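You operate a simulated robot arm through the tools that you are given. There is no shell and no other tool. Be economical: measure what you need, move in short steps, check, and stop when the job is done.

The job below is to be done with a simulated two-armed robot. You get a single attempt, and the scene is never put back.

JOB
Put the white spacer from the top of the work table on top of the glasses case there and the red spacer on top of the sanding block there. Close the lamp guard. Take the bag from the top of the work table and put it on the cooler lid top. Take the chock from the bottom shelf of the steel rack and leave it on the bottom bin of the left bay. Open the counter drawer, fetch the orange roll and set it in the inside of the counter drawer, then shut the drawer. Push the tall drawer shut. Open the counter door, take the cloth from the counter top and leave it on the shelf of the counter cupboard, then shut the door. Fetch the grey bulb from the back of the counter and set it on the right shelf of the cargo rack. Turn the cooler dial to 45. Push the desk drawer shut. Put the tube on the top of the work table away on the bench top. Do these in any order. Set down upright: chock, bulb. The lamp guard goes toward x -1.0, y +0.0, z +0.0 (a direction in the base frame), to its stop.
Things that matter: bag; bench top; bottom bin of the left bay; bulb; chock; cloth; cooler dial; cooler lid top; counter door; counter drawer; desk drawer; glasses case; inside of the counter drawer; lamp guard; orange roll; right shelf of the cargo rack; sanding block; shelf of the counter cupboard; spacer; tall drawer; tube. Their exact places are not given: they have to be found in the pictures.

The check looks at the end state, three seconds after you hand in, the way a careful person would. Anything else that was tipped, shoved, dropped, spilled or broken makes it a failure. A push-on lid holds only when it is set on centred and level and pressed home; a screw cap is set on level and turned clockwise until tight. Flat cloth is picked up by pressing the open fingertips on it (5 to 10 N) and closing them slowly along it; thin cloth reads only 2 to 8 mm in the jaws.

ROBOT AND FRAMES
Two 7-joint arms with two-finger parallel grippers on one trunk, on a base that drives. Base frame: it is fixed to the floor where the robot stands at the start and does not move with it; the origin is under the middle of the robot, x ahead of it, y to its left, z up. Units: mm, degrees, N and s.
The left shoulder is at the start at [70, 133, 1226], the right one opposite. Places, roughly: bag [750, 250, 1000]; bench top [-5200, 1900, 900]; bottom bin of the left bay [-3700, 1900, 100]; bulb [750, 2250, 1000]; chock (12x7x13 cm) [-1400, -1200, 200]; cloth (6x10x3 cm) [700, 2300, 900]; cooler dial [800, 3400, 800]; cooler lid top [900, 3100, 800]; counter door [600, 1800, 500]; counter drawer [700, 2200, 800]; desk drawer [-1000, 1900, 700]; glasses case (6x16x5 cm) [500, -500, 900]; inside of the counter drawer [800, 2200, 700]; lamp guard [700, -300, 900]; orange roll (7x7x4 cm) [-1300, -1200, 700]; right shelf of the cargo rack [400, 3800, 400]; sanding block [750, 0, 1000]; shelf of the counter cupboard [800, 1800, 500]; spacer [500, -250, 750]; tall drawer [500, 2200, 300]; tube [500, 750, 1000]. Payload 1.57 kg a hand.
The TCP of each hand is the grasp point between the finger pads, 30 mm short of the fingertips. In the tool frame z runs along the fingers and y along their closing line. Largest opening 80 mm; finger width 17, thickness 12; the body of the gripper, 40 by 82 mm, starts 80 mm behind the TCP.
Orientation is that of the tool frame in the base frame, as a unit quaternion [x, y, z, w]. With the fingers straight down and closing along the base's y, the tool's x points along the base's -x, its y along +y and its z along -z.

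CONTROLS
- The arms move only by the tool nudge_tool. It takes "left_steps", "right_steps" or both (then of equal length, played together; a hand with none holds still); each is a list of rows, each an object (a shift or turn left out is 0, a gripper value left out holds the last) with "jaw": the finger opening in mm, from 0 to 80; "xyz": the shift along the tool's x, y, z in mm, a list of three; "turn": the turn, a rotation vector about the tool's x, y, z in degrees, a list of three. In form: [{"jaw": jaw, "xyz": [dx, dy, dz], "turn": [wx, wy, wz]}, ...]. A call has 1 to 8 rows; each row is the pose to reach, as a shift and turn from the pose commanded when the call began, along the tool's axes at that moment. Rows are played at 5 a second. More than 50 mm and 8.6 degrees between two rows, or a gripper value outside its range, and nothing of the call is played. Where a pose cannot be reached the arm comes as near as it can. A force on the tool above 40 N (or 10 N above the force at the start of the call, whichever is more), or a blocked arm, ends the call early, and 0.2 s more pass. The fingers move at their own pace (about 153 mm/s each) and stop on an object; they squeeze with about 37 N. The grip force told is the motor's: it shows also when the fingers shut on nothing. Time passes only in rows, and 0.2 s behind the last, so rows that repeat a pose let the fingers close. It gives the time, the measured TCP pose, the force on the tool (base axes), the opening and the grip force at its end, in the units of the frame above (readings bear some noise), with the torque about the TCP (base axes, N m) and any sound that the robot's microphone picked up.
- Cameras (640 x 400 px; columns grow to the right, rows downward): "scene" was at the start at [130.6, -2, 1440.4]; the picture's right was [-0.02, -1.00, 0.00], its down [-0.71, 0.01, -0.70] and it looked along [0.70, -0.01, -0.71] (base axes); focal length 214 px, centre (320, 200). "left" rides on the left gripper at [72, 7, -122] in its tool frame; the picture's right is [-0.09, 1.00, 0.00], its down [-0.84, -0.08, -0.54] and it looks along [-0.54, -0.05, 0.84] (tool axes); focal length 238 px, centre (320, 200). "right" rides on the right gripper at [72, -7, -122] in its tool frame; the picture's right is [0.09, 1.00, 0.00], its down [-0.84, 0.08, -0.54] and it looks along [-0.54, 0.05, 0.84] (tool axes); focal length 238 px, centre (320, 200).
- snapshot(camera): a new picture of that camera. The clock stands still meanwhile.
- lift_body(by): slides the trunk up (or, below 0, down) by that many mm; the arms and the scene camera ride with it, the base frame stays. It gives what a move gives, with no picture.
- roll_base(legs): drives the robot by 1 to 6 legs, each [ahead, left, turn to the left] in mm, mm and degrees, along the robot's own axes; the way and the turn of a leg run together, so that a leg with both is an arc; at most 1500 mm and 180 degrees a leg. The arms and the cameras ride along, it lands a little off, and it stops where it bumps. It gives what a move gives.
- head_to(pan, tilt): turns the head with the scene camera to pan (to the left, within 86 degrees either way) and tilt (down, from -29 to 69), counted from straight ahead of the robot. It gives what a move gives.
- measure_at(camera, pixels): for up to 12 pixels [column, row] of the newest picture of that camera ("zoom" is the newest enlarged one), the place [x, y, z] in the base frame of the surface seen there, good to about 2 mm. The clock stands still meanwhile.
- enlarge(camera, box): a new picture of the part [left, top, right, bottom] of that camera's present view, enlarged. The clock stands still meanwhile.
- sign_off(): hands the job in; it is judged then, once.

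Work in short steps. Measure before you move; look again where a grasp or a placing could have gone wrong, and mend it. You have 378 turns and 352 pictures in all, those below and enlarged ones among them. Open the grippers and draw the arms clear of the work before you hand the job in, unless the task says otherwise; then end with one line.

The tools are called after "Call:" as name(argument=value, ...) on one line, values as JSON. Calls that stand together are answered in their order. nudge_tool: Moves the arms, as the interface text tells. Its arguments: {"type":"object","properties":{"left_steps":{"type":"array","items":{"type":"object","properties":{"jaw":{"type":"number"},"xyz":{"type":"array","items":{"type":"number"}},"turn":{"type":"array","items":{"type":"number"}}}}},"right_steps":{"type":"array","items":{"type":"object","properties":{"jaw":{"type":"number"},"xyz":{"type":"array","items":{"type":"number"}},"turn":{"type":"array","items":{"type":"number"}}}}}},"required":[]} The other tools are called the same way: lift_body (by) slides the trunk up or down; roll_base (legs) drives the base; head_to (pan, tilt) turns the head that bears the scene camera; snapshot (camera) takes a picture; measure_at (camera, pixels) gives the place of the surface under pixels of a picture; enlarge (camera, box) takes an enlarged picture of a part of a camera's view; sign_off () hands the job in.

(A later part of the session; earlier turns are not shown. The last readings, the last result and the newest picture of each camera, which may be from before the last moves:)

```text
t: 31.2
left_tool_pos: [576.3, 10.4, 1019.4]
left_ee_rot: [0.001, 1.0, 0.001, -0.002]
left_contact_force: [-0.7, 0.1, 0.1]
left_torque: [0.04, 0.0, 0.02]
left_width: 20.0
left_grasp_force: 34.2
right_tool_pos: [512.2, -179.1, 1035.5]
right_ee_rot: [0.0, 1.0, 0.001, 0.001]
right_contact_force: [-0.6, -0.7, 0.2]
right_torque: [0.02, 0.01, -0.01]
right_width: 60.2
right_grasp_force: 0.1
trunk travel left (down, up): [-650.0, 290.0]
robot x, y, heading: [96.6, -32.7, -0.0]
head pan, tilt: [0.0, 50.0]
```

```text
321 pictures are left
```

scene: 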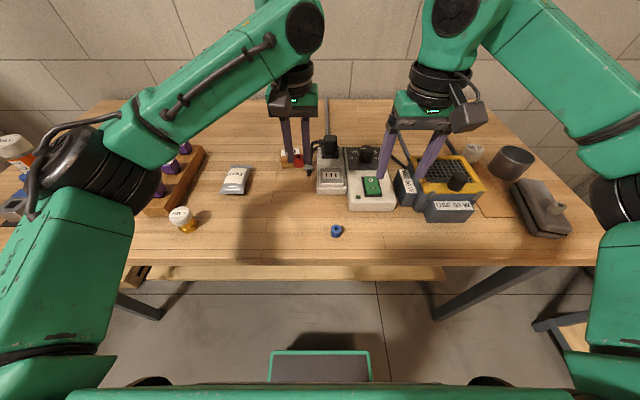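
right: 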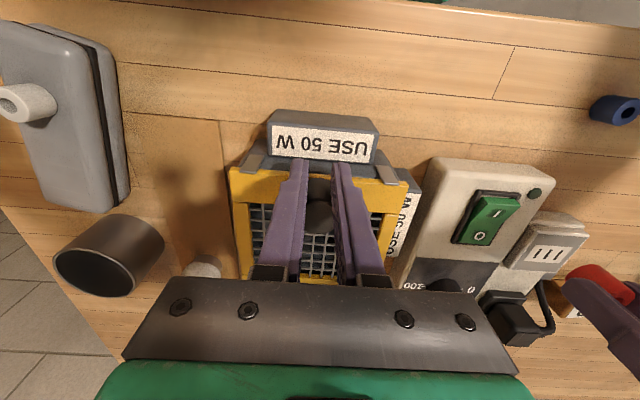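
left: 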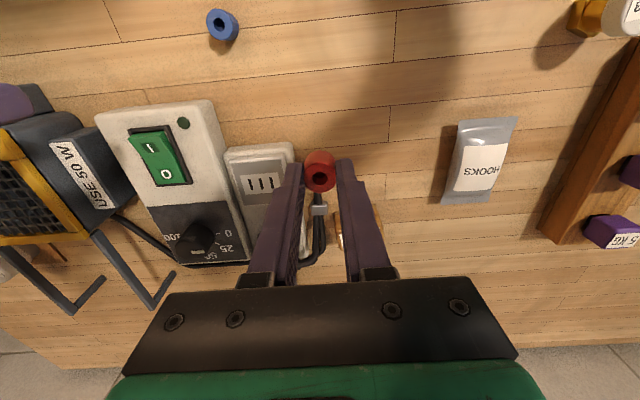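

I enlarge the block area in the scene to measure its top.

Call:
enlarge(camera="scene", box=[270, 130, 350, 180])

```text
8.00 times, centred on (310, 155) of scene
```

zoom: 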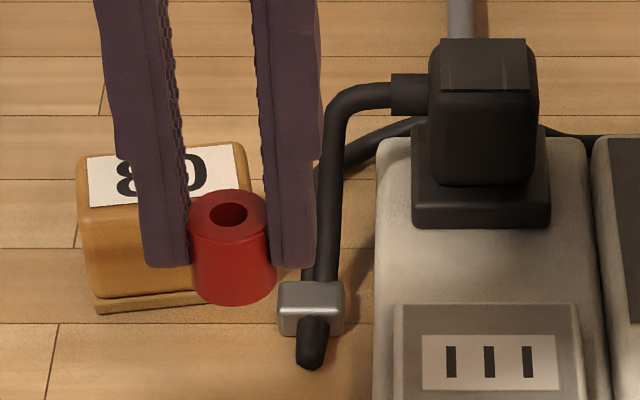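

Call:
measure_at(camera="zoom", pixels=[[92, 160], [92, 200], [240, 148], [242, 175], [165, 150], [120, 205], [430, 60], [335, 110], [335, 200], [312, 290]])

```text
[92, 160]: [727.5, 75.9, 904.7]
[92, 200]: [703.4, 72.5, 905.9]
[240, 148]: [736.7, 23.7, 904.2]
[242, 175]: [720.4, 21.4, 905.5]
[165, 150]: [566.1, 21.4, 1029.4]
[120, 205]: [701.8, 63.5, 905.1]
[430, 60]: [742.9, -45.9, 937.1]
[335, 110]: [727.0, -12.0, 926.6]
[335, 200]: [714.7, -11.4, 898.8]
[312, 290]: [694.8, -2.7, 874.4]
```

Block top centre ≈(719,48,905). I move the left hand there at height.

Call:
nudge_tool(left_steps=[{"xyz": [-35, 20, 0]}, {"xyz": [-75, 40, 0]}, {"xyz": [-110, 40, 0]}, {"xyz": [-142, 40, 0]}, {"xyz": [-142, 40, 0]}])

```text
t: 32.4
left_tool_pos: [682.4, 50.9, 1017.4]
left_ee_rot: [0.001, 1.0, 0.001, -0.001]
left_contact_force: [-0.3, 0.6, -0.3]
left_torque: [0.01, -0.01, 0.0]
left_width: 20.1
left_grasp_force: 34.2
left hand out of reach, approached as far as the arm can: row 3, 4, 5
right_tool_pos: [512.3, -179.5, 1034.7]
right_ee_rot: [0.001, 1.0, 0.0, 0.001]
right_contact_force: [-1.2, 0.1, -0.3]
right_torque: [-0.02, -0.01, 0.03]
right_width: 59.9
right_grasp_force: 0.0
trunk travel left (down, up): [-650.0, 290.0]
robot x, y, heading: [98.5, -35.7, 0.0]
head pan, tilt: [0.0, 50.0]
```

36 mm short; drive forward 40.

Call:
roll_base(legs=[[42, 0, 0]])

Call:
nudge_tool(left_steps=[{"xyz": [0, 0, 20]}, {"xyz": [0, 0, 50]}])

Call:
snapshot(camera="left")

Call:
enlarge(camera="scene", box=[260, 120, 360, 180])

```text
t: 33.3
left_tool_pos: [720.6, 51.3, 1019.4]
left_ee_rot: [0.0, 1.0, 0.0, 0.001]
left_contact_force: [0.3, 0.4, 0.3]
left_torque: [-0.02, -0.03, 0.01]
left_width: 20.1
left_grasp_force: 34.1
right_tool_pos: [552.3, -178.7, 1036.8]
right_ee_rot: [0.0, 1.0, 0.0, 0.003]
right_contact_force: [-0.2, 0.0, 0.3]
right_torque: [-0.02, -0.04, 0.01]
right_width: 60.1
right_grasp_force: 0.0
trunk travel left (down, up): [-650.0, 290.0]
robot x, y, heading: [141.9, -32.3, 0.3]
head pan, tilt: [0.0, 50.0]
```

```text
t: 33.9
left_tool_pos: [724.8, 51.2, 969.1]
left_ee_rot: [0.002, 1.0, 0.001, -0.001]
left_contact_force: [0.7, 0.2, 0.2]
left_torque: [0.01, 0.0, -0.06]
left_width: 20.1
left_grasp_force: 34.2
right_tool_pos: [555.8, -179.3, 1033.9]
right_ee_rot: [0.001, 1.0, 0.0, 0.0]
right_contact_force: [1.0, 0.0, -0.8]
right_torque: [0.01, -0.01, -0.01]
right_width: 59.9
right_grasp_force: 0.0
trunk travel left (down, up): [-650.0, 290.0]
robot x, y, heading: [137.3, -33.2, -0.1]
head pan, tilt: [0.0, 50.0]
```

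```text
319 pictures are left
```

left: 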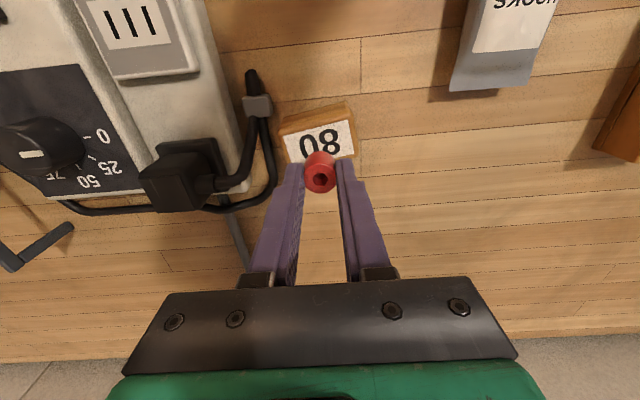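

```text
6.40 times, centred on (310, 150) of scene
```

zoom: 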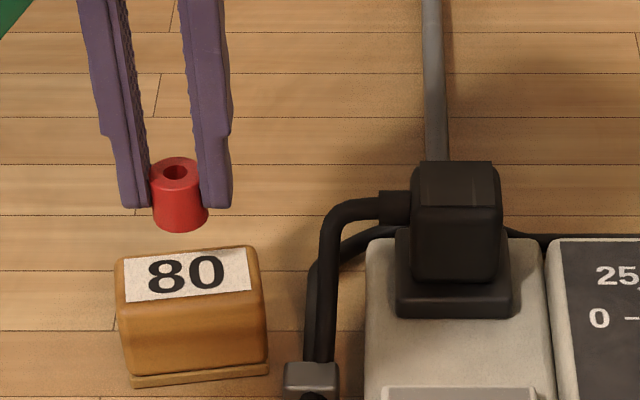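

Call:
measure_at(camera="zoom", pixels=[[125, 265], [248, 252], [258, 290], [130, 300], [190, 272], [178, 190], [178, 225]])

```text
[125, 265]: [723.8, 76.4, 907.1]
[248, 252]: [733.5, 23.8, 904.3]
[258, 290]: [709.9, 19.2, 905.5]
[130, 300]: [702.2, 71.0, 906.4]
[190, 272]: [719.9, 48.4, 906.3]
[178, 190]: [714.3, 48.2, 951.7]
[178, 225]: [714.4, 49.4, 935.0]
```

I lower onto the block centre (x −6, y −2), checking force.

Call:
nudge_tool(left_steps=[{"xyz": [6, -2, 12]}, {"xyz": [6, -2, 22]}, {"xyz": [6, -2, 27]}, {"xyz": [6, -2, 27]}])

Call:
nudge_tool(left_steps=[{"xyz": [0, 0, 1]}, {"xyz": [0, 0, 2]}])

```text
t: 34.9
left_tool_pos: [716.9, 48.0, 943.3]
left_ee_rot: [0.0, 1.0, 0.0, 0.001]
left_contact_force: [2.5, 1.0, 7.9]
left_torque: [0.06, -0.12, -0.01]
left_width: 20.1
left_grasp_force: 33.8
right_tool_pos: [554.3, -179.3, 1035.6]
right_ee_rot: [0.001, 1.0, 0.0, 0.001]
right_contact_force: [-0.1, 0.6, -0.1]
right_torque: [-0.01, 0.01, 0.01]
right_width: 60.2
right_grasp_force: 0.1
trunk travel left (down, up): [-650.0, 290.0]
robot x, y, heading: [140.4, -31.6, -0.1]
head pan, tilt: [0.0, 50.0]
```

```text
t: 35.5
left_tool_pos: [716.2, 48.4, 941.5]
left_ee_rot: [0.0, 1.0, 0.0, 0.003]
left_contact_force: [5.4, 1.0, 21.1]
left_torque: [0.04, -0.22, 0.01]
left_width: 20.3
left_grasp_force: 33.7
right_tool_pos: [552.9, -180.4, 1035.4]
right_ee_rot: [0.001, 1.0, 0.001, 0.003]
right_contact_force: [0.7, 0.5, 0.0]
right_torque: [-0.03, 0.0, 0.02]
right_width: 59.8
right_grasp_force: 0.0
trunk travel left (down, up): [-650.0, 290.0]
robot x, y, heading: [146.0, -32.8, -0.1]
head pan, tilt: [0.0, 50.0]
```

In contact (21 N); I ease up 2 mm, open and rise.

Call:
nudge_tool(left_steps=[{"xyz": [0, 0, -1.5]}, {"jaw": 26, "xyz": [0, 0, -2]}, {"jaw": 40, "xyz": [0, 0, -2]}, {"jaw": 44, "xyz": [0, 0, -30]}, {"jaw": 44, "xyz": [0, 0, -70]}])

Call:
snapshot(camera="left")

Call:
snapshot(camera="scene")

```text
t: 36.7
left_tool_pos: [713.8, 48.1, 1009.2]
left_ee_rot: [0.0, 1.0, 0.001, 0.0]
left_contact_force: [0.1, -0.4, 0.5]
left_torque: [0.01, -0.05, -0.01]
left_width: 43.8
left_grasp_force: 0.0
right_tool_pos: [553.8, -179.3, 1035.7]
right_ee_rot: [0.0, 1.0, -0.001, 0.002]
right_contact_force: [-0.6, -0.9, -0.2]
right_torque: [0.0, -0.05, 0.0]
right_width: 60.2
right_grasp_force: 0.1
trunk travel left (down, up): [-650.0, 290.0]
robot x, y, heading: [140.9, -30.5, 0.3]
head pan, tilt: [0.0, 50.0]
```

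```text
317 pictures are left
```

left: 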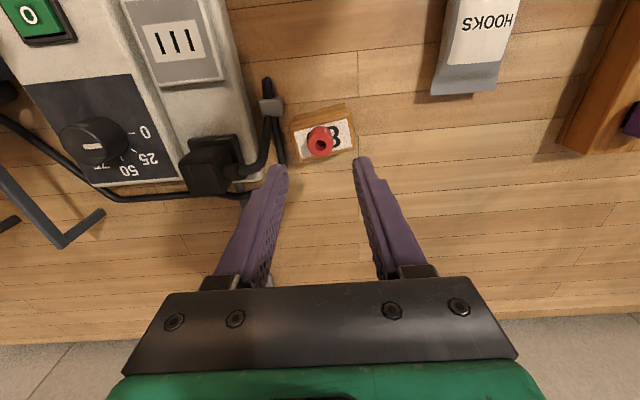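

```text
316 pictures are left
```

scene: 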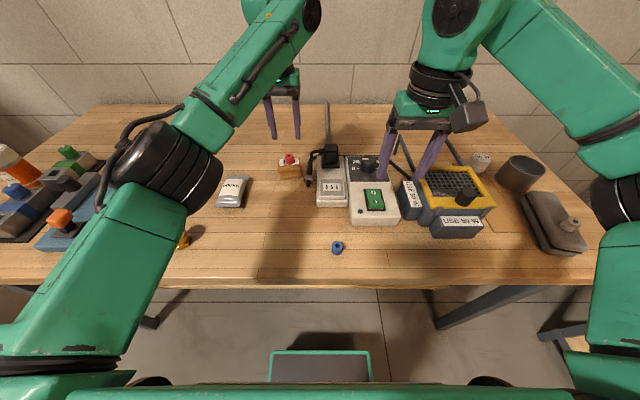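

Red spacer is on the block. Next the HOOKS bag; I measure it.

Call:
enlarge(camera="scene", box=[195, 160, 275, 220])

Call:
measure_at(camera="zoom", pixels=[[320, 200], [260, 200], [390, 200], [250, 120], [430, 140], [330, 120], [300, 300], [360, 300], [180, 300], [400, 340], [450, 250]])

```text
6.67 times, centred on (235, 190) of scene
```

zoom: 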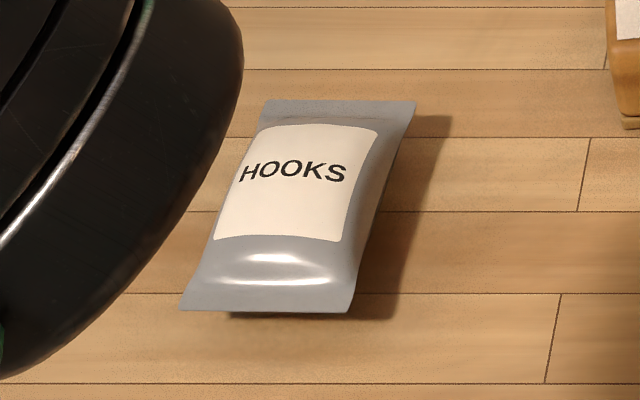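

```text
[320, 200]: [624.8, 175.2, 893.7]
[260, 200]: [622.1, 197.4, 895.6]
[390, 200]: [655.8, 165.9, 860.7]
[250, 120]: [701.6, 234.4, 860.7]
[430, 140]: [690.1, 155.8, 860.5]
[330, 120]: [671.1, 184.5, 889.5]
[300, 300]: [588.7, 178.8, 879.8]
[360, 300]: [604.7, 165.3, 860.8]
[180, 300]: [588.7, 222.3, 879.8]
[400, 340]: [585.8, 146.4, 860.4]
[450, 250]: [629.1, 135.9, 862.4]
```

Bag centre ≈(632,186), about 52 wide, top 895. I move the left hand above it.

Call:
nudge_tool(left_steps=[{"jaw": 80, "xyz": [25, 45, 0]}, {"jaw": 80, "xyz": [50, 90, 0]}, {"jaw": 80, "xyz": [84, 134, 0]}, {"jaw": 80, "xyz": [84, 136, 0]}])

Call:
snapshot(camera="left")

```text
refused: row 1 steps farther than a row can; nothing moved
```

```text
314 pictures are left
```

left: 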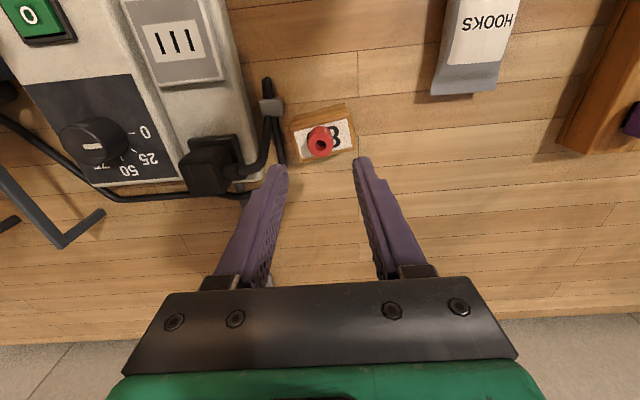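

Steps must stay within 50 mm total; I repeat with smaller ones.

Call:
nudge_tool(left_steps=[{"jaw": 80, "xyz": [21, 34, 0]}, {"jaw": 80, "xyz": [42, 68, 0]}, {"jaw": 80, "xyz": [63, 102, 0]}, {"jaw": 80, "xyz": [84, 136, 0]}, {"jaw": 80, "xyz": [84, 136, 0]}])

Call:
snapshot(camera="left")

```text
t: 37.9
left_tool_pos: [635.3, 183.0, 1008.1]
left_ee_rot: [0.001, 1.0, 0.0, -0.001]
left_contact_force: [-0.4, 0.6, -0.5]
left_torque: [0.02, -0.01, -0.01]
left_width: 80.0
left_grasp_force: 0.1
right_tool_pos: [556.7, -180.2, 1035.4]
right_ee_rot: [0.002, 1.0, -0.001, 0.001]
right_contact_force: [0.1, -0.5, 1.0]
right_torque: [-0.02, 0.03, -0.02]
right_width: 59.9
right_grasp_force: 0.0
trunk travel left (down, up): [-650.0, 290.0]
robot x, y, heading: [140.4, -34.9, 0.2]
head pan, tilt: [0.0, 50.0]
```

```text
313 pictures are left
```

left: 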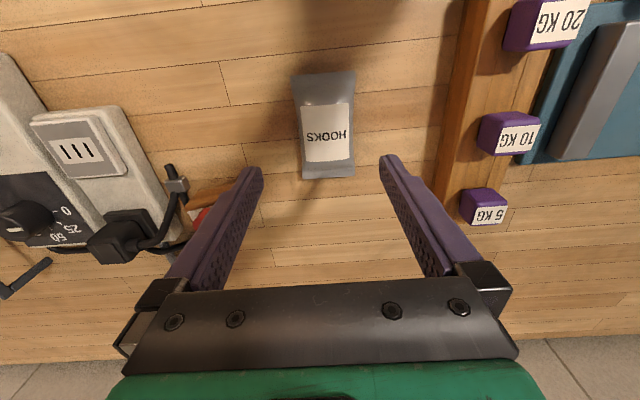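

Call:
measure_at(camera="left", pixels=[[326, 75], [328, 175], [302, 130], [352, 130], [327, 128], [458, 130], [470, 200]])

```text
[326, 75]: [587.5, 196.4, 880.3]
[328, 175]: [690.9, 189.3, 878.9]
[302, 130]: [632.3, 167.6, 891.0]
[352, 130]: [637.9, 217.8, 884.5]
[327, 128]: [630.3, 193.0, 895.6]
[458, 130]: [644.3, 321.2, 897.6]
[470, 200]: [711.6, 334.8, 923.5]
```

Bag centre (639,193). I descend and grip.

Call:
nudge_tool(left_steps=[{"jaw": 76, "xyz": [-3, 10, 45]}, {"jaw": 76, "xyz": [-3, 10, 90]}, {"jaw": 76, "xyz": [-3, 10, 115]}, {"jaw": 30, "xyz": [-3, 10, 115]}, {"jaw": 30, "xyz": [-3, 10, 115]}, {"jaw": 30, "xyz": [-3, 10, 115]}])

Call:
nudge_tool(left_steps=[{"xyz": [0, 0, -40]}, {"xyz": [0, 0, -80]}, {"xyz": [0, 0, -125]}])

Call:
snapshot(camera="left")

```text
t: 39.3
left_tool_pos: [636.1, 195.7, 894.1]
left_ee_rot: [0.0, 1.0, 0.001, 0.0]
left_contact_force: [1.3, -0.2, 4.7]
left_torque: [-0.1, 0.05, -0.04]
left_width: 60.5
left_grasp_force: 37.0
right_tool_pos: [555.0, -179.9, 1035.0]
right_ee_rot: [0.001, 1.0, 0.0, 0.001]
right_contact_force: [0.7, 0.1, 0.2]
right_torque: [0.01, -0.03, -0.01]
right_width: 59.9
right_grasp_force: 0.0
trunk travel left (down, up): [-650.0, 290.0]
robot x, y, heading: [138.7, -34.0, 0.1]
head pan, tilt: [0.0, 50.0]
```

```text
t: 40.1
left_tool_pos: [640.6, 196.6, 1019.5]
left_ee_rot: [0.0, 1.0, 0.0, -0.001]
left_contact_force: [0.8, -0.2, -1.7]
left_torque: [0.04, 0.02, 0.0]
left_width: 60.5
left_grasp_force: 37.5
right_tool_pos: [554.8, -179.7, 1035.1]
right_ee_rot: [0.002, 1.0, 0.0, 0.001]
right_contact_force: [0.5, 0.3, 0.7]
right_torque: [0.0, -0.04, 0.03]
right_width: 59.9
right_grasp_force: 0.0
trunk travel left (down, up): [-650.0, 290.0]
robot x, y, heading: [139.2, -32.9, 0.1]
head pan, tilt: [0.0, 50.0]
```

```text
312 pictures are left
```

left: 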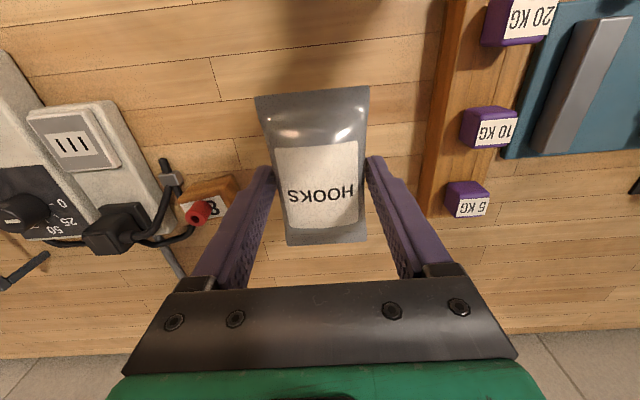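

Bag held. I back 500 away from the table and look left with the head.

Call:
roll_base(legs=[[-500, 0, 0]])

Call:
head_to(pan=40, tilt=20)

Call:
snapshot(camera="scene")

Call:
head_to(pan=86, tilt=20)

Call:
snapshot(camera="scene")

```text
t: 43.0
left_tool_pos: [144.4, 195.7, 1019.2]
left_ee_rot: [0.001, 1.0, 0.0, 0.0]
left_contact_force: [-1.0, 1.1, 0.0]
left_torque: [-0.01, 0.03, 0.0]
left_width: 60.7
left_grasp_force: 37.0
right_tool_pos: [58.1, -179.3, 1034.6]
right_ee_rot: [0.002, 1.0, 0.0, 0.001]
right_contact_force: [0.2, -0.3, 0.0]
right_torque: [-0.01, 0.0, -0.01]
right_width: 60.1
right_grasp_force: 0.1
trunk travel left (down, up): [-650.0, 290.0]
robot x, y, heading: [-357.7, -36.9, -0.3]
head pan, tilt: [0.0, 50.0]
```

```text
t: 44.1
left_tool_pos: [143.2, 195.8, 1019.2]
left_ee_rot: [0.001, 1.0, 0.0, -0.001]
left_contact_force: [0.2, -0.3, -1.1]
left_torque: [0.01, 0.0, 0.01]
left_width: 60.8
left_grasp_force: 36.6
right_tool_pos: [58.7, -180.0, 1034.1]
right_ee_rot: [0.001, 1.0, 0.001, 0.001]
right_contact_force: [0.1, -0.6, 0.8]
right_torque: [-0.02, -0.01, 0.0]
right_width: 60.0
right_grasp_force: 0.0
trunk travel left (down, up): [-650.0, 290.0]
robot x, y, heading: [-354.6, -34.6, -0.1]
head pan, tilt: [40.0, 20.0]
```

```text
311 pictures are left
```

scene: 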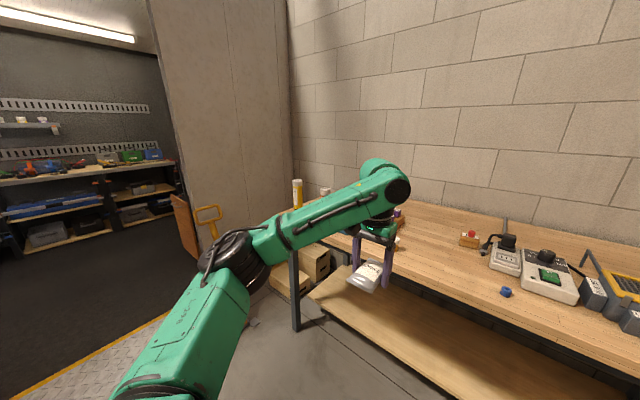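

```text
t: 45.2
left_tool_pos: [144.5, 196.7, 1018.1]
left_ee_rot: [0.002, 1.0, 0.0, -0.002]
left_contact_force: [0.1, 0.0, -1.7]
left_torque: [-0.05, 0.01, 0.01]
left_width: 60.5
left_grasp_force: 36.3
right_tool_pos: [58.5, -180.2, 1034.7]
right_ee_rot: [0.003, 1.0, 0.001, 0.0]
right_contact_force: [-0.3, 0.6, 0.4]
right_torque: [0.0, 0.0, 0.02]
right_width: 59.9
right_grasp_force: 0.0
trunk travel left (down, up): [-650.0, 290.0]
robot x, y, heading: [-352.9, -33.0, -0.1]
head pan, tilt: [85.9, 20.0]
```

```text
310 pictures are left
```

scene: 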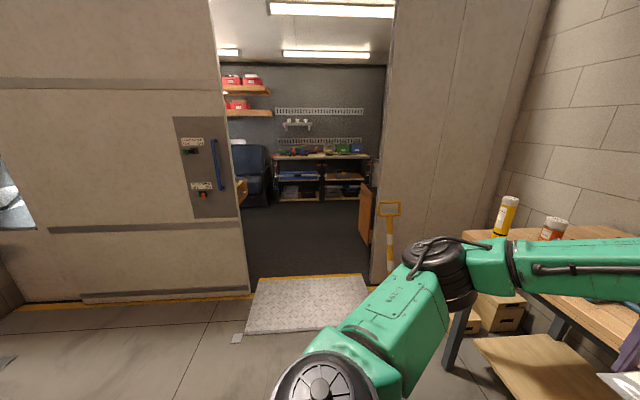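

A doorway with a ramp plate lies to the left. I measure its edges and beyond.

Call:
measure_at(camera="scene", pixels=[[240, 280], [372, 280], [300, 320], [300, 250], [300, 190], [250, 330], [370, 270], [300, 280], [363, 235], [390, 245], [508, 200], [553, 225]])

```text
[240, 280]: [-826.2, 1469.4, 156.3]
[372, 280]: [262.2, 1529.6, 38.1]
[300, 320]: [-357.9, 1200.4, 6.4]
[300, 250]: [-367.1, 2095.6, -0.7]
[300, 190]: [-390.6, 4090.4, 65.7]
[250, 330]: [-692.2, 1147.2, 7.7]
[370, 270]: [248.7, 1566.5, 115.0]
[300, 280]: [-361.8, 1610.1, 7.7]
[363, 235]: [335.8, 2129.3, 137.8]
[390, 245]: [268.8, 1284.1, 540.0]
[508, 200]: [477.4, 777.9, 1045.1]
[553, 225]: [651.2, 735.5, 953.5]
```

Doorway spans x≈-800..250 at y≈1500. I turn left 90° and drive up to it, then look in.

Call:
roll_base(legs=[[70, 0, 90], [500, 0, 0]])

Call:
head_to(pan=0, tilt=20)

Call:
snapshot(camera="scene")

```text
t: 51.9
left_tool_pos: [-529.5, 1003.4, 1018.7]
left_ee_rot: [-0.701, 0.713, -0.001, -0.001]
left_contact_force: [-0.9, -0.4, -1.0]
left_torque: [0.03, 0.0, 0.02]
left_width: 60.6
left_grasp_force: 37.3
right_tool_pos: [-153.9, 912.5, 1034.6]
right_ee_rot: [-0.7, 0.714, 0.001, 0.001]
right_contact_force: [0.3, -0.7, 0.4]
right_torque: [0.03, 0.02, 0.03]
right_width: 60.0
right_grasp_force: 0.1
trunk travel left (down, up): [-650.0, 290.0]
robot x, y, heading: [-306.6, 501.5, 89.1]
head pan, tilt: [85.9, 20.0]
```

```text
t: 53.5
left_tool_pos: [-529.7, 1003.9, 1019.4]
left_ee_rot: [-0.701, 0.713, 0.0, -0.001]
left_contact_force: [1.3, -0.1, -0.4]
left_torque: [0.01, 0.01, 0.0]
left_width: 60.7
left_grasp_force: 37.1
right_tool_pos: [-152.9, 912.5, 1034.6]
right_ee_rot: [-0.7, 0.714, 0.001, 0.0]
right_contact_force: [0.0, -0.2, 0.0]
right_torque: [-0.03, 0.02, 0.02]
right_width: 59.8
right_grasp_force: 0.0
trunk travel left (down, up): [-650.0, 290.0]
robot x, y, heading: [-306.2, 501.9, 89.2]
head pan, tilt: [0.0, 20.0]
```

```text
309 pictures are left
```

scene: 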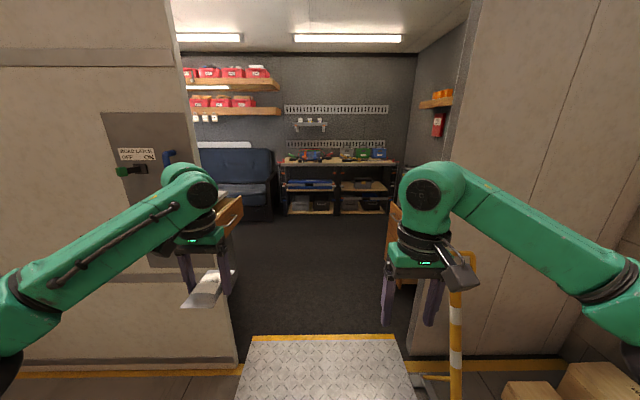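

I measure the elbow extents and the doorway edges.

Call:
measure_at(camera="scene", pixels=[[15, 300], [5, 340], [600, 290], [630, 280], [185, 130], [450, 120], [230, 330], [410, 330], [455, 290], [400, 240], [225, 220], [170, 155]])

```text
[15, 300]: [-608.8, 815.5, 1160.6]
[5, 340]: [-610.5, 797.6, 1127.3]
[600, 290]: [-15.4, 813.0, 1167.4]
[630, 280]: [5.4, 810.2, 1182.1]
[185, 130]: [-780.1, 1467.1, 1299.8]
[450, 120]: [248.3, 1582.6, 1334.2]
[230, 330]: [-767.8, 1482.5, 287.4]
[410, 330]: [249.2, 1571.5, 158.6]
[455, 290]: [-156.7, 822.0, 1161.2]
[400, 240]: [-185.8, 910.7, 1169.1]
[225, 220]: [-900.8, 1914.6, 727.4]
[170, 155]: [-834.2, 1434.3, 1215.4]
```

Arms span x≈-650..40, doorway -770..248: it fits. I drive ahead 1300.

Call:
roll_base(legs=[[700, 0, 0.9], [600, 0, 0]])

Call:
head_to(pan=-50, tilt=25)

Call:
snapshot(camera="scene")

Call:
head_to(pan=50, tilt=25)

Call:
snapshot(camera="scene")

```text
t: 59.6
left_tool_pos: [-548.8, 2131.5, 1038.6]
left_ee_rot: [0.713, -0.7, -0.022, -0.012]
left_contact_force: [0.1, -0.3, -2.3]
left_torque: [0.04, 0.02, 0.0]
left_width: 60.8
left_grasp_force: 37.4
right_tool_pos: [-165.9, 2048.6, 1050.2]
right_ee_rot: [0.711, -0.703, -0.015, -0.021]
right_contact_force: [0.2, 0.6, -0.1]
right_torque: [0.03, 0.01, 0.01]
right_width: 60.0
right_grasp_force: 0.0
trunk travel left (down, up): [-650.0, 290.0]
robot x, y, heading: [-308.6, 1679.8, 90.7]
head pan, tilt: [0.0, 20.0]
stopped in leg 2: the robot was blocked; the commanded pose is now the measured one
```

```text
t: 60.8
left_tool_pos: [-548.2, 2133.6, 1037.4]
left_ee_rot: [0.713, -0.701, -0.021, -0.011]
left_contact_force: [-0.4, 0.5, -0.9]
left_torque: [0.01, -0.03, -0.01]
left_width: 60.5
left_grasp_force: 37.1
right_tool_pos: [-167.2, 2052.1, 1048.0]
right_ee_rot: [0.711, -0.703, -0.015, -0.021]
right_contact_force: [-0.5, -0.8, -0.5]
right_torque: [-0.01, -0.01, -0.02]
right_width: 60.0
right_grasp_force: 0.0
trunk travel left (down, up): [-650.0, 290.0]
robot x, y, heading: [-310.4, 1679.2, 90.7]
head pan, tilt: [-50.0, 25.0]
```

```text
308 pictures are left
```

scene: 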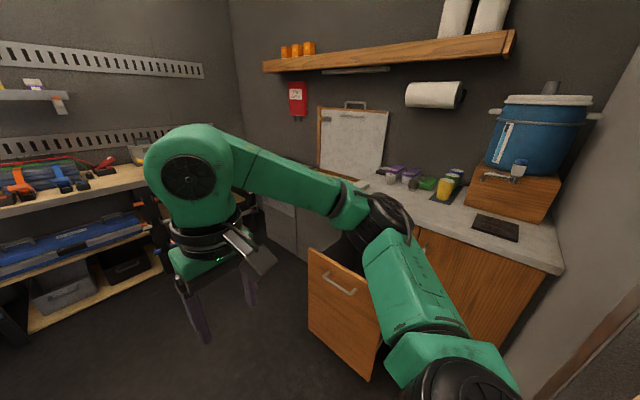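

```text
t: 62.6
left_tool_pos: [-548.3, 2133.4, 1037.8]
left_ee_rot: [0.713, -0.701, -0.021, -0.011]
left_contact_force: [-0.4, 0.8, -1.4]
left_torque: [-0.01, -0.01, 0.01]
left_width: 60.8
left_grasp_force: 37.0
right_tool_pos: [-166.3, 2050.4, 1048.0]
right_ee_rot: [0.712, -0.702, -0.014, -0.021]
right_contact_force: [-0.4, -0.9, 0.0]
right_torque: [0.02, 0.01, 0.0]
right_width: 60.0
right_grasp_force: 0.1
trunk travel left (down, up): [-650.0, 290.0]
robot x, y, heading: [-310.8, 1682.3, 90.9]
head pan, tilt: [50.0, 25.0]
```

```text
307 pictures are left
```

scene: 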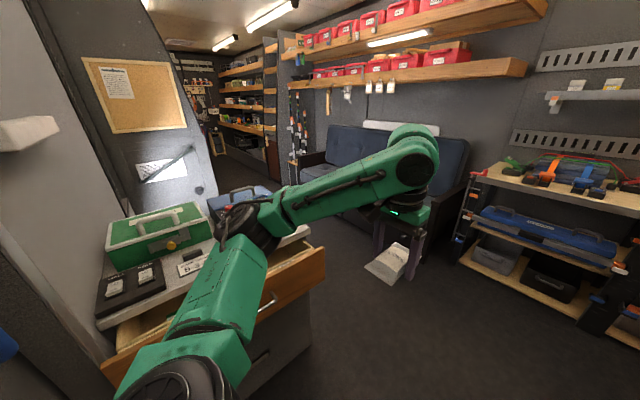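

The robot stopped and pitched ~2.5° (hands 20 mm higher): something under or in front of the base. I look down ahead.

Call:
head_to(pan=0, tilt=60)

Call:
snapshot(camera="scene")

Call:
measure_at(camera="scene", pixels=[[320, 50], [320, 100], [320, 150], [320, 200], [320, 250], [320, 270], [200, 250], [440, 250], [260, 230], [380, 230]])

```text
t: 63.8
left_tool_pos: [-547.1, 2131.9, 1036.1]
left_ee_rot: [0.713, -0.7, -0.021, -0.011]
left_contact_force: [0.3, -0.5, -2.1]
left_torque: [-0.01, 0.0, 0.0]
left_width: 60.8
left_grasp_force: 36.8
right_tool_pos: [-165.9, 2050.5, 1047.6]
right_ee_rot: [0.711, -0.702, -0.014, -0.021]
right_contact_force: [-0.8, -0.6, -0.1]
right_torque: [0.02, 0.0, 0.0]
right_width: 60.0
right_grasp_force: 0.1
trunk travel left (down, up): [-650.0, 290.0]
robot x, y, heading: [-309.9, 1679.9, 91.0]
head pan, tilt: [0.0, 60.0]
```

```text
306 pictures are left
```

scene: 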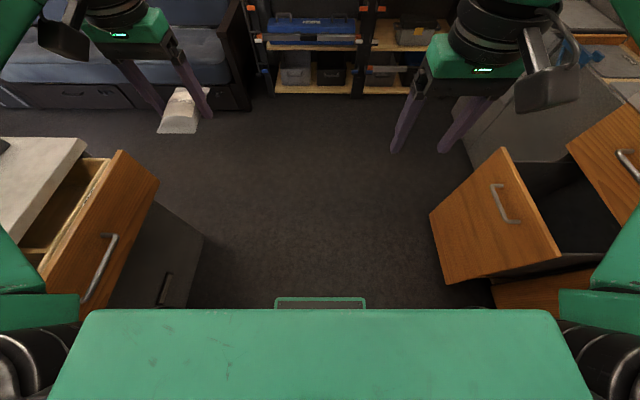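

```text
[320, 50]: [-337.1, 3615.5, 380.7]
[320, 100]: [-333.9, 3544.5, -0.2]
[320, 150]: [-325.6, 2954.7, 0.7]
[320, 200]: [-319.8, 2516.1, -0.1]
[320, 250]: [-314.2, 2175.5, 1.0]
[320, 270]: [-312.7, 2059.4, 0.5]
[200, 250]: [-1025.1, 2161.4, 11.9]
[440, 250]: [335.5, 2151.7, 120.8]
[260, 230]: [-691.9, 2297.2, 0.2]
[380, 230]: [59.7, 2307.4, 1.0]
```

The floor ahead is clear, so I back off 250 to see if it levels out, then look at the ground there.

Call:
roll_base(legs=[[-250, 0, 0]])

Call:
snapshot(camera="scene")

Call:
measure_at(camera="scene", pixels=[[320, 200], [320, 250], [320, 270], [320, 285], [200, 270], [440, 270], [250, 285], [400, 285], [150, 270], [490, 270], [180, 295], [460, 295]])

```text
t: 65.6
left_tool_pos: [-544.3, 1881.7, 1036.1]
left_ee_rot: [0.713, -0.701, -0.019, -0.013]
left_contact_force: [1.1, -0.5, -1.2]
left_torque: [0.02, -0.02, 0.01]
left_width: 60.6
left_grasp_force: 37.0
right_tool_pos: [-163.0, 1801.2, 1049.1]
right_ee_rot: [0.713, -0.701, -0.016, -0.019]
right_contact_force: [0.2, 0.6, -0.5]
right_torque: [-0.04, -0.02, -0.01]
right_width: 60.0
right_grasp_force: 0.1
trunk travel left (down, up): [-650.0, 290.0]
robot x, y, heading: [-305.1, 1428.6, 91.3]
head pan, tilt: [0.0, 60.0]
```

```text
305 pictures are left
```

scene: 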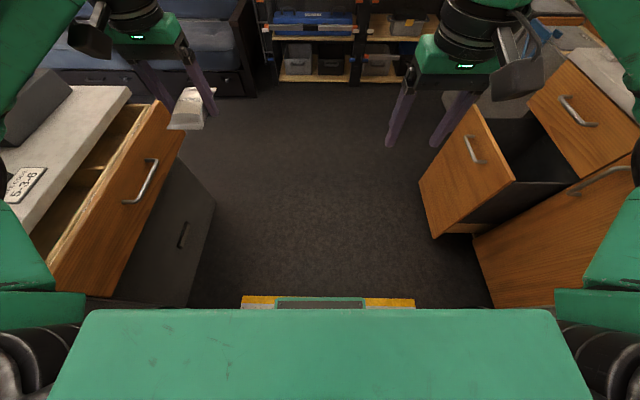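

```text
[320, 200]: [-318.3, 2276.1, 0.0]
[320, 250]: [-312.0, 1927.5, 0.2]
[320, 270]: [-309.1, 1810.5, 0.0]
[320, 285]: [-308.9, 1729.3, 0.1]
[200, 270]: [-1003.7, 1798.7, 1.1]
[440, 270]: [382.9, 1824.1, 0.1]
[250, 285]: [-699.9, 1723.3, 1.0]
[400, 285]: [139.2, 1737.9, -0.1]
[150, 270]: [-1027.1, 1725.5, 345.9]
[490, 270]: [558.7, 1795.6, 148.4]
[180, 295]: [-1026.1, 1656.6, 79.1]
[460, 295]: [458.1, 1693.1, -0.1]
```

The arms stay offset, so they were pushed when it bumped. I look at both sides for what could touch the robot.

Call:
head_to(pan=80, tilt=40)

Call:
snapshot(camera="scene")

Call:
head_to(pan=-80, tilt=40)

Call:
snapshot(camera="scene")

```text
t: 67.1
left_tool_pos: [-545.5, 1879.8, 1031.5]
left_ee_rot: [0.714, -0.7, -0.019, -0.013]
left_contact_force: [-0.5, 1.1, -1.6]
left_torque: [-0.01, -0.02, 0.01]
left_width: 60.4
left_grasp_force: 37.0
right_tool_pos: [-164.1, 1800.6, 1044.3]
right_ee_rot: [0.712, -0.702, -0.016, -0.02]
right_contact_force: [-0.6, 0.0, 0.4]
right_torque: [0.02, -0.01, -0.05]
right_width: 60.0
right_grasp_force: 0.1
trunk travel left (down, up): [-650.0, 290.0]
robot x, y, heading: [-302.8, 1433.2, 90.8]
head pan, tilt: [80.0, 40.0]
```

```text
304 pictures are left
```

scene: 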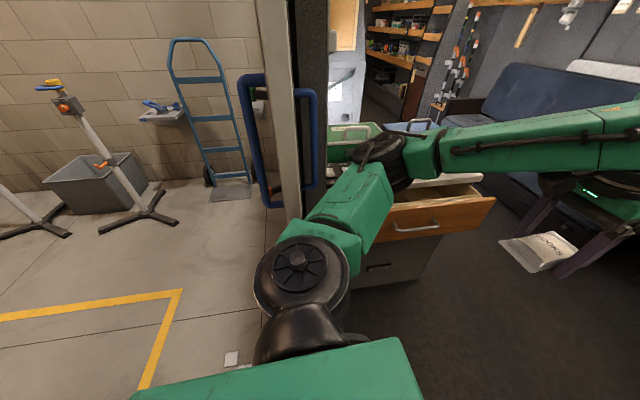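

```text
t: 69.6
left_tool_pos: [-545.3, 1880.7, 1031.2]
left_ee_rot: [0.713, -0.7, -0.02, -0.013]
left_contact_force: [-0.9, -0.1, -2.0]
left_torque: [-0.01, -0.01, 0.0]
left_width: 60.5
left_grasp_force: 36.5
right_tool_pos: [-163.9, 1799.4, 1042.7]
right_ee_rot: [0.712, -0.702, -0.016, -0.02]
right_contact_force: [0.0, 0.2, -0.6]
right_torque: [-0.03, 0.0, 0.02]
right_width: 60.1
right_grasp_force: 0.1
trunk travel left (down, up): [-650.0, 290.0]
robot x, y, heading: [-306.4, 1430.8, 90.7]
head pan, tilt: [-80.0, 40.0]
```

```text
303 pictures are left
```

scene: 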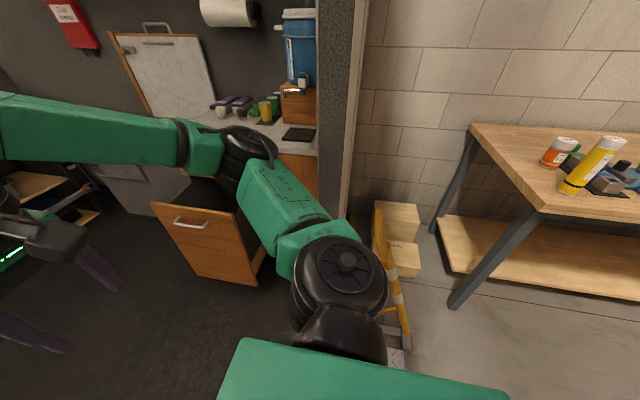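

Call:
measure_at(camera="scene", pixels=[[335, 150], [330, 190], [300, 230], [245, 150], [205, 225], [350, 235], [380, 260], [395, 300], [400, 345], [230, 270], [310, 30]])

```text
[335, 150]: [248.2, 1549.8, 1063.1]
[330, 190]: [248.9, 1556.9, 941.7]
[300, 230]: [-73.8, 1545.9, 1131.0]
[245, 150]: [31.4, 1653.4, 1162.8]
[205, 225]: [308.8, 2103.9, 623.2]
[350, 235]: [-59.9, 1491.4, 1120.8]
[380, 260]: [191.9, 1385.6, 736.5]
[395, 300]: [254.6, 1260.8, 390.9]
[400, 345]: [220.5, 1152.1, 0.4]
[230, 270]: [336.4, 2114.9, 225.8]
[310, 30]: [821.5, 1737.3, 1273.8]
```

No obvious contact. I retry forward with care and see where it stops.

Call:
roll_base(legs=[[200, 0, -0.9], [150, 0, 0]])

```text
t: 72.2
left_tool_pos: [-541.8, 2231.4, 1030.6]
left_ee_rot: [0.709, -0.705, -0.021, -0.012]
left_contact_force: [0.1, -0.3, -1.3]
left_torque: [0.0, 0.01, 0.01]
left_width: 60.7
left_grasp_force: 36.9
right_tool_pos: [-161.6, 2146.4, 1044.1]
right_ee_rot: [0.707, -0.707, -0.015, -0.022]
right_contact_force: [0.2, 0.0, -0.2]
right_torque: [-0.01, -0.01, -0.03]
right_width: 59.9
right_grasp_force: 0.0
trunk travel left (down, up): [-650.0, 290.0]
robot x, y, heading: [-310.6, 1775.8, 90.3]
head pan, tilt: [-80.0, 40.0]
```

It passed now. I level the hands, drive ahead to y≈2750, then turn to face +x.

Call:
nudge_tool(left_steps=[{"turn": [0, 2.6, 0]}], right_steps=[{"turn": [0, 2.9, 0]}])

Call:
roll_base(legs=[[900, 0, 0], [0, 0, -90]])

Call:
head_to(pan=0, tilt=35)

Call:
snapshot(camera="scene")

```text
t: 72.5
left_tool_pos: [-543.0, 2208.7, 1039.0]
left_ee_rot: [0.71, -0.704, -0.014, -0.002]
left_contact_force: [-0.1, 0.2, -0.7]
left_torque: [0.02, -0.01, 0.0]
left_width: 60.7
left_grasp_force: 36.8
right_tool_pos: [-160.4, 2123.2, 1049.1]
right_ee_rot: [0.707, -0.707, -0.005, -0.012]
right_contact_force: [0.3, 0.4, -1.9]
right_torque: [0.02, 0.03, 0.0]
right_width: 59.8
right_grasp_force: 0.0
trunk travel left (down, up): [-650.0, 290.0]
robot x, y, heading: [-306.6, 1780.5, 90.4]
head pan, tilt: [-80.0, 40.0]
```

```text
t: 81.2
left_tool_pos: [126.3, 2905.0, 1037.5]
left_ee_rot: [0.01, 1.0, 0.005, 0.014]
left_contact_force: [-0.9, -0.7, -1.6]
left_torque: [0.02, 0.01, -0.01]
left_width: 60.4
left_grasp_force: 37.5
right_tool_pos: [29.6, 2527.5, 1048.0]
right_ee_rot: [0.013, 1.0, -0.005, 0.012]
right_contact_force: [-0.2, 0.4, 0.5]
right_torque: [0.01, 0.0, 0.01]
right_width: 60.2
right_grasp_force: 0.0
trunk travel left (down, up): [-650.0, 290.0]
robot x, y, heading: [-310.4, 2680.2, -1.3]
head pan, tilt: [-80.0, 40.0]
```

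```text
t: 82.7
left_tool_pos: [125.0, 2905.9, 1039.0]
left_ee_rot: [0.009, 1.0, 0.006, 0.012]
left_contact_force: [-0.2, 0.6, -1.2]
left_torque: [-0.02, 0.02, -0.02]
left_width: 60.4
left_grasp_force: 37.1
right_tool_pos: [30.4, 2527.2, 1048.4]
right_ee_rot: [0.013, 1.0, -0.004, 0.012]
right_contact_force: [0.0, 0.0, -0.7]
right_torque: [-0.01, -0.04, 0.01]
right_width: 60.1
right_grasp_force: 0.0
trunk travel left (down, up): [-650.0, 290.0]
robot x, y, heading: [-308.3, 2681.6, -1.2]
head pan, tilt: [0.0, 35.0]
```

```text
302 pictures are left
```

scene: 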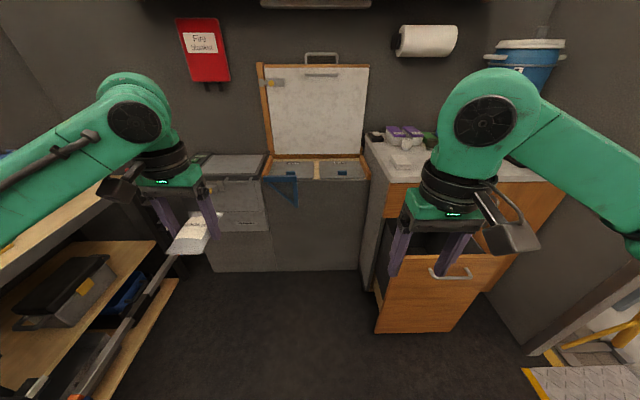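

I measure the grey cooler (px ~235,165), the open chest, the counter.

Call:
enlarge(camera="scene", box=[150, 130, 390, 290])

Call:
measure_at(camera="scene", pixels=[[235, 163], [210, 160], [260, 160], [260, 175], [212, 172], [240, 200], [315, 110], [315, 160], [320, 200], [400, 160], [400, 178], [420, 260]])

```text
2.50 times, centred on (270, 210) of scene
```

zoom: 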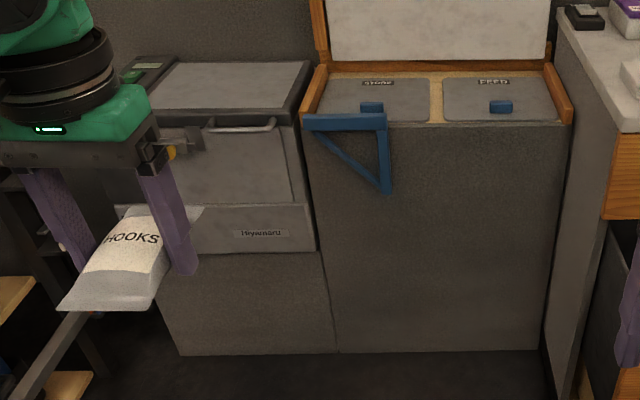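

```text
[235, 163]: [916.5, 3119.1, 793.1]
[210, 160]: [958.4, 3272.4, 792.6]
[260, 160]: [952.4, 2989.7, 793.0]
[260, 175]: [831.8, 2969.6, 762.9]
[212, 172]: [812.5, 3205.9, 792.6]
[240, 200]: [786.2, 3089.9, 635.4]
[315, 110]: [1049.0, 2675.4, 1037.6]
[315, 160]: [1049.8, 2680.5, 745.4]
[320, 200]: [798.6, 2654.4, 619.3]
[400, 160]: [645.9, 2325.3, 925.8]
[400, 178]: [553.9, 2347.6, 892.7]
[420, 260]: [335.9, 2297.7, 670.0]
```

Cooler lid z≈793, x 800–960, y 2975–3270. I check the cargo rack clearance on the left.

Call:
measure_at(camera="scene", pixels=[[80, 245], [150, 285], [170, 265], [100, 190], [60, 230], [130, 243], [40, 270], [10, 220], [75, 280]])

Call:
head_to(pan=55, tilt=35)

Call:
snapshot(camera="scene")

```text
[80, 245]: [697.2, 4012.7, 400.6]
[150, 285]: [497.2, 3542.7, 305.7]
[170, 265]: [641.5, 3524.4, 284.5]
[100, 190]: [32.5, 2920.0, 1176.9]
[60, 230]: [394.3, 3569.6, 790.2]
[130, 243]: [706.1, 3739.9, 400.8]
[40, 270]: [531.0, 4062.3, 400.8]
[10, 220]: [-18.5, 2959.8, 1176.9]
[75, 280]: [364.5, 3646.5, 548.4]
```

```text
t: 84.0
left_tool_pos: [125.6, 2905.9, 1038.8]
left_ee_rot: [0.01, 1.0, 0.007, 0.012]
left_contact_force: [0.4, 0.1, -1.1]
left_torque: [0.02, 0.04, -0.01]
left_width: 60.6
left_grasp_force: 37.0
right_tool_pos: [30.1, 2527.5, 1048.5]
right_ee_rot: [0.012, 1.0, -0.005, 0.013]
right_contact_force: [0.6, -1.4, -0.4]
right_torque: [0.02, -0.02, 0.06]
right_width: 59.6
right_grasp_force: 0.1
trunk travel left (down, up): [-650.0, 290.0]
robot x, y, heading: [-311.5, 2682.1, -1.2]
head pan, tilt: [55.0, 35.0]
```

```text
300 pictures are left
```

scene: 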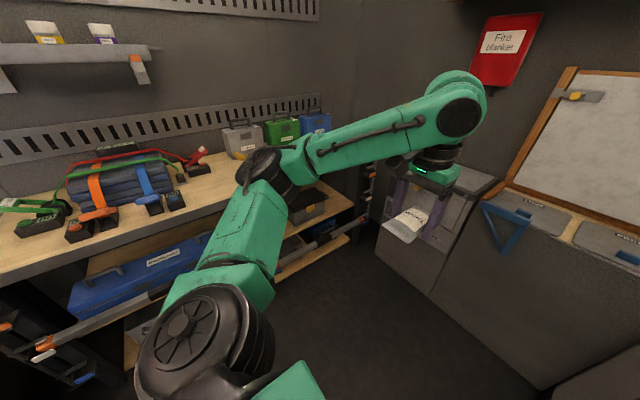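

Cargo rack front at y≈3530; free. I drive left 290, then ahead 640, and lower the trunk 100.

Call:
roll_base(legs=[[0, 285, 1.2], [640, 0, 0]])

Call:
lift_body(by=-90)

Call:
head_to(pan=20, tilt=45)

Call:
snapshot(camera="scene")

Call:
snapshot(camera="left")

```text
t: 89.2
left_tool_pos: [771.4, 3202.2, 1038.3]
left_ee_rot: [-0.001, 1.0, 0.006, 0.013]
left_contact_force: [-0.4, -0.3, -1.5]
left_torque: [-0.01, 0.01, 0.01]
left_width: 60.4
left_grasp_force: 37.1
right_tool_pos: [683.2, 2821.1, 1046.9]
right_ee_rot: [0.0, 1.0, -0.004, 0.013]
right_contact_force: [0.4, 0.3, 0.0]
right_torque: [-0.01, 0.02, -0.01]
right_width: 60.1
right_grasp_force: 0.0
trunk travel left (down, up): [-650.0, 290.0]
robot x, y, heading: [340.5, 2968.6, 0.0]
head pan, tilt: [55.0, 35.0]
```

```text
t: 90.4
left_tool_pos: [770.6, 3202.1, 948.3]
left_ee_rot: [-0.002, 1.0, 0.006, 0.012]
left_contact_force: [0.0, 0.7, -1.4]
left_torque: [0.01, 0.02, 0.0]
left_width: 60.6
left_grasp_force: 36.9
right_tool_pos: [683.4, 2822.2, 957.6]
right_ee_rot: [0.002, 1.0, -0.004, 0.012]
right_contact_force: [-0.4, 0.7, -0.5]
right_torque: [0.02, -0.04, 0.0]
right_width: 59.9
right_grasp_force: 0.0
trunk travel left (down, up): [-560.0, 380.0]
robot x, y, heading: [337.0, 2969.4, 0.1]
head pan, tilt: [55.0, 35.0]
```

```text
t: 91.4
left_tool_pos: [770.7, 3201.2, 948.4]
left_ee_rot: [-0.002, 1.0, 0.007, 0.012]
left_contact_force: [-0.1, 1.1, -1.6]
left_torque: [-0.01, 0.01, 0.03]
left_width: 60.6
left_grasp_force: 37.1
right_tool_pos: [684.4, 2821.1, 957.8]
right_ee_rot: [0.0, 1.0, -0.004, 0.012]
right_contact_force: [0.4, 0.5, 0.1]
right_torque: [0.02, -0.02, -0.03]
right_width: 60.3
right_grasp_force: 0.1
trunk travel left (down, up): [-560.0, 380.0]
robot x, y, heading: [339.1, 2966.8, 0.0]
head pan, tilt: [20.0, 45.0]
```

```text
299 pictures are left
```

scene: 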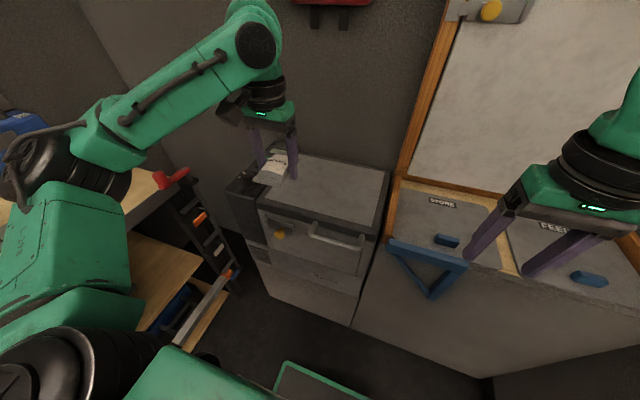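

```text
298 pictures are left
```

left: 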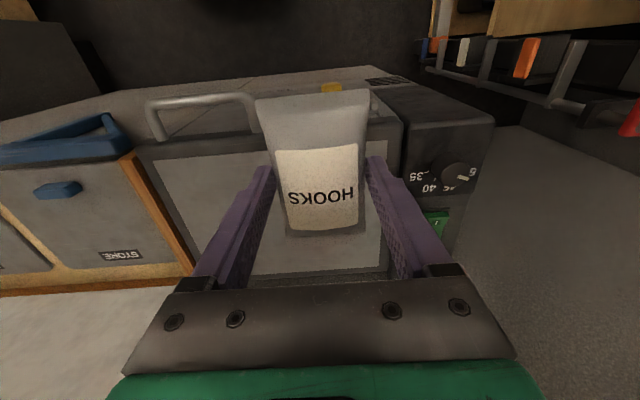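

The dial is visible on the left module. I measure lid corners and the dial.

Call:
measure_at(camera="left", pixels=[[160, 160], [250, 160], [380, 140], [200, 260], [300, 262], [385, 260], [392, 140], [455, 178], [470, 178], [430, 130], [415, 187], [340, 100]])

Call:
enlarge(camera="left", box=[380, 80, 520, 240])

```text
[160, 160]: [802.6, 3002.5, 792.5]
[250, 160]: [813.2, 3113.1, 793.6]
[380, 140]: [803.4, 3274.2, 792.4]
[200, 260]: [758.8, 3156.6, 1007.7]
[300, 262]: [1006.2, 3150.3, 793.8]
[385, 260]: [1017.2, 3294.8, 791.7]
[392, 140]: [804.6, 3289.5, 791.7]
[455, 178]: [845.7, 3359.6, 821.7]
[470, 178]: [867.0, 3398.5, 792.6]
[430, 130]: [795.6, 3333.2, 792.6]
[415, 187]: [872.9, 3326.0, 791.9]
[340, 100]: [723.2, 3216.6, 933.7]
```

```text
2.50 times, centred on (450, 160) of left
```

zoom: 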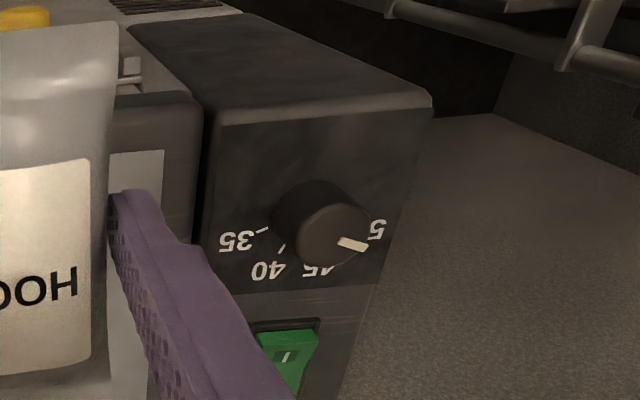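

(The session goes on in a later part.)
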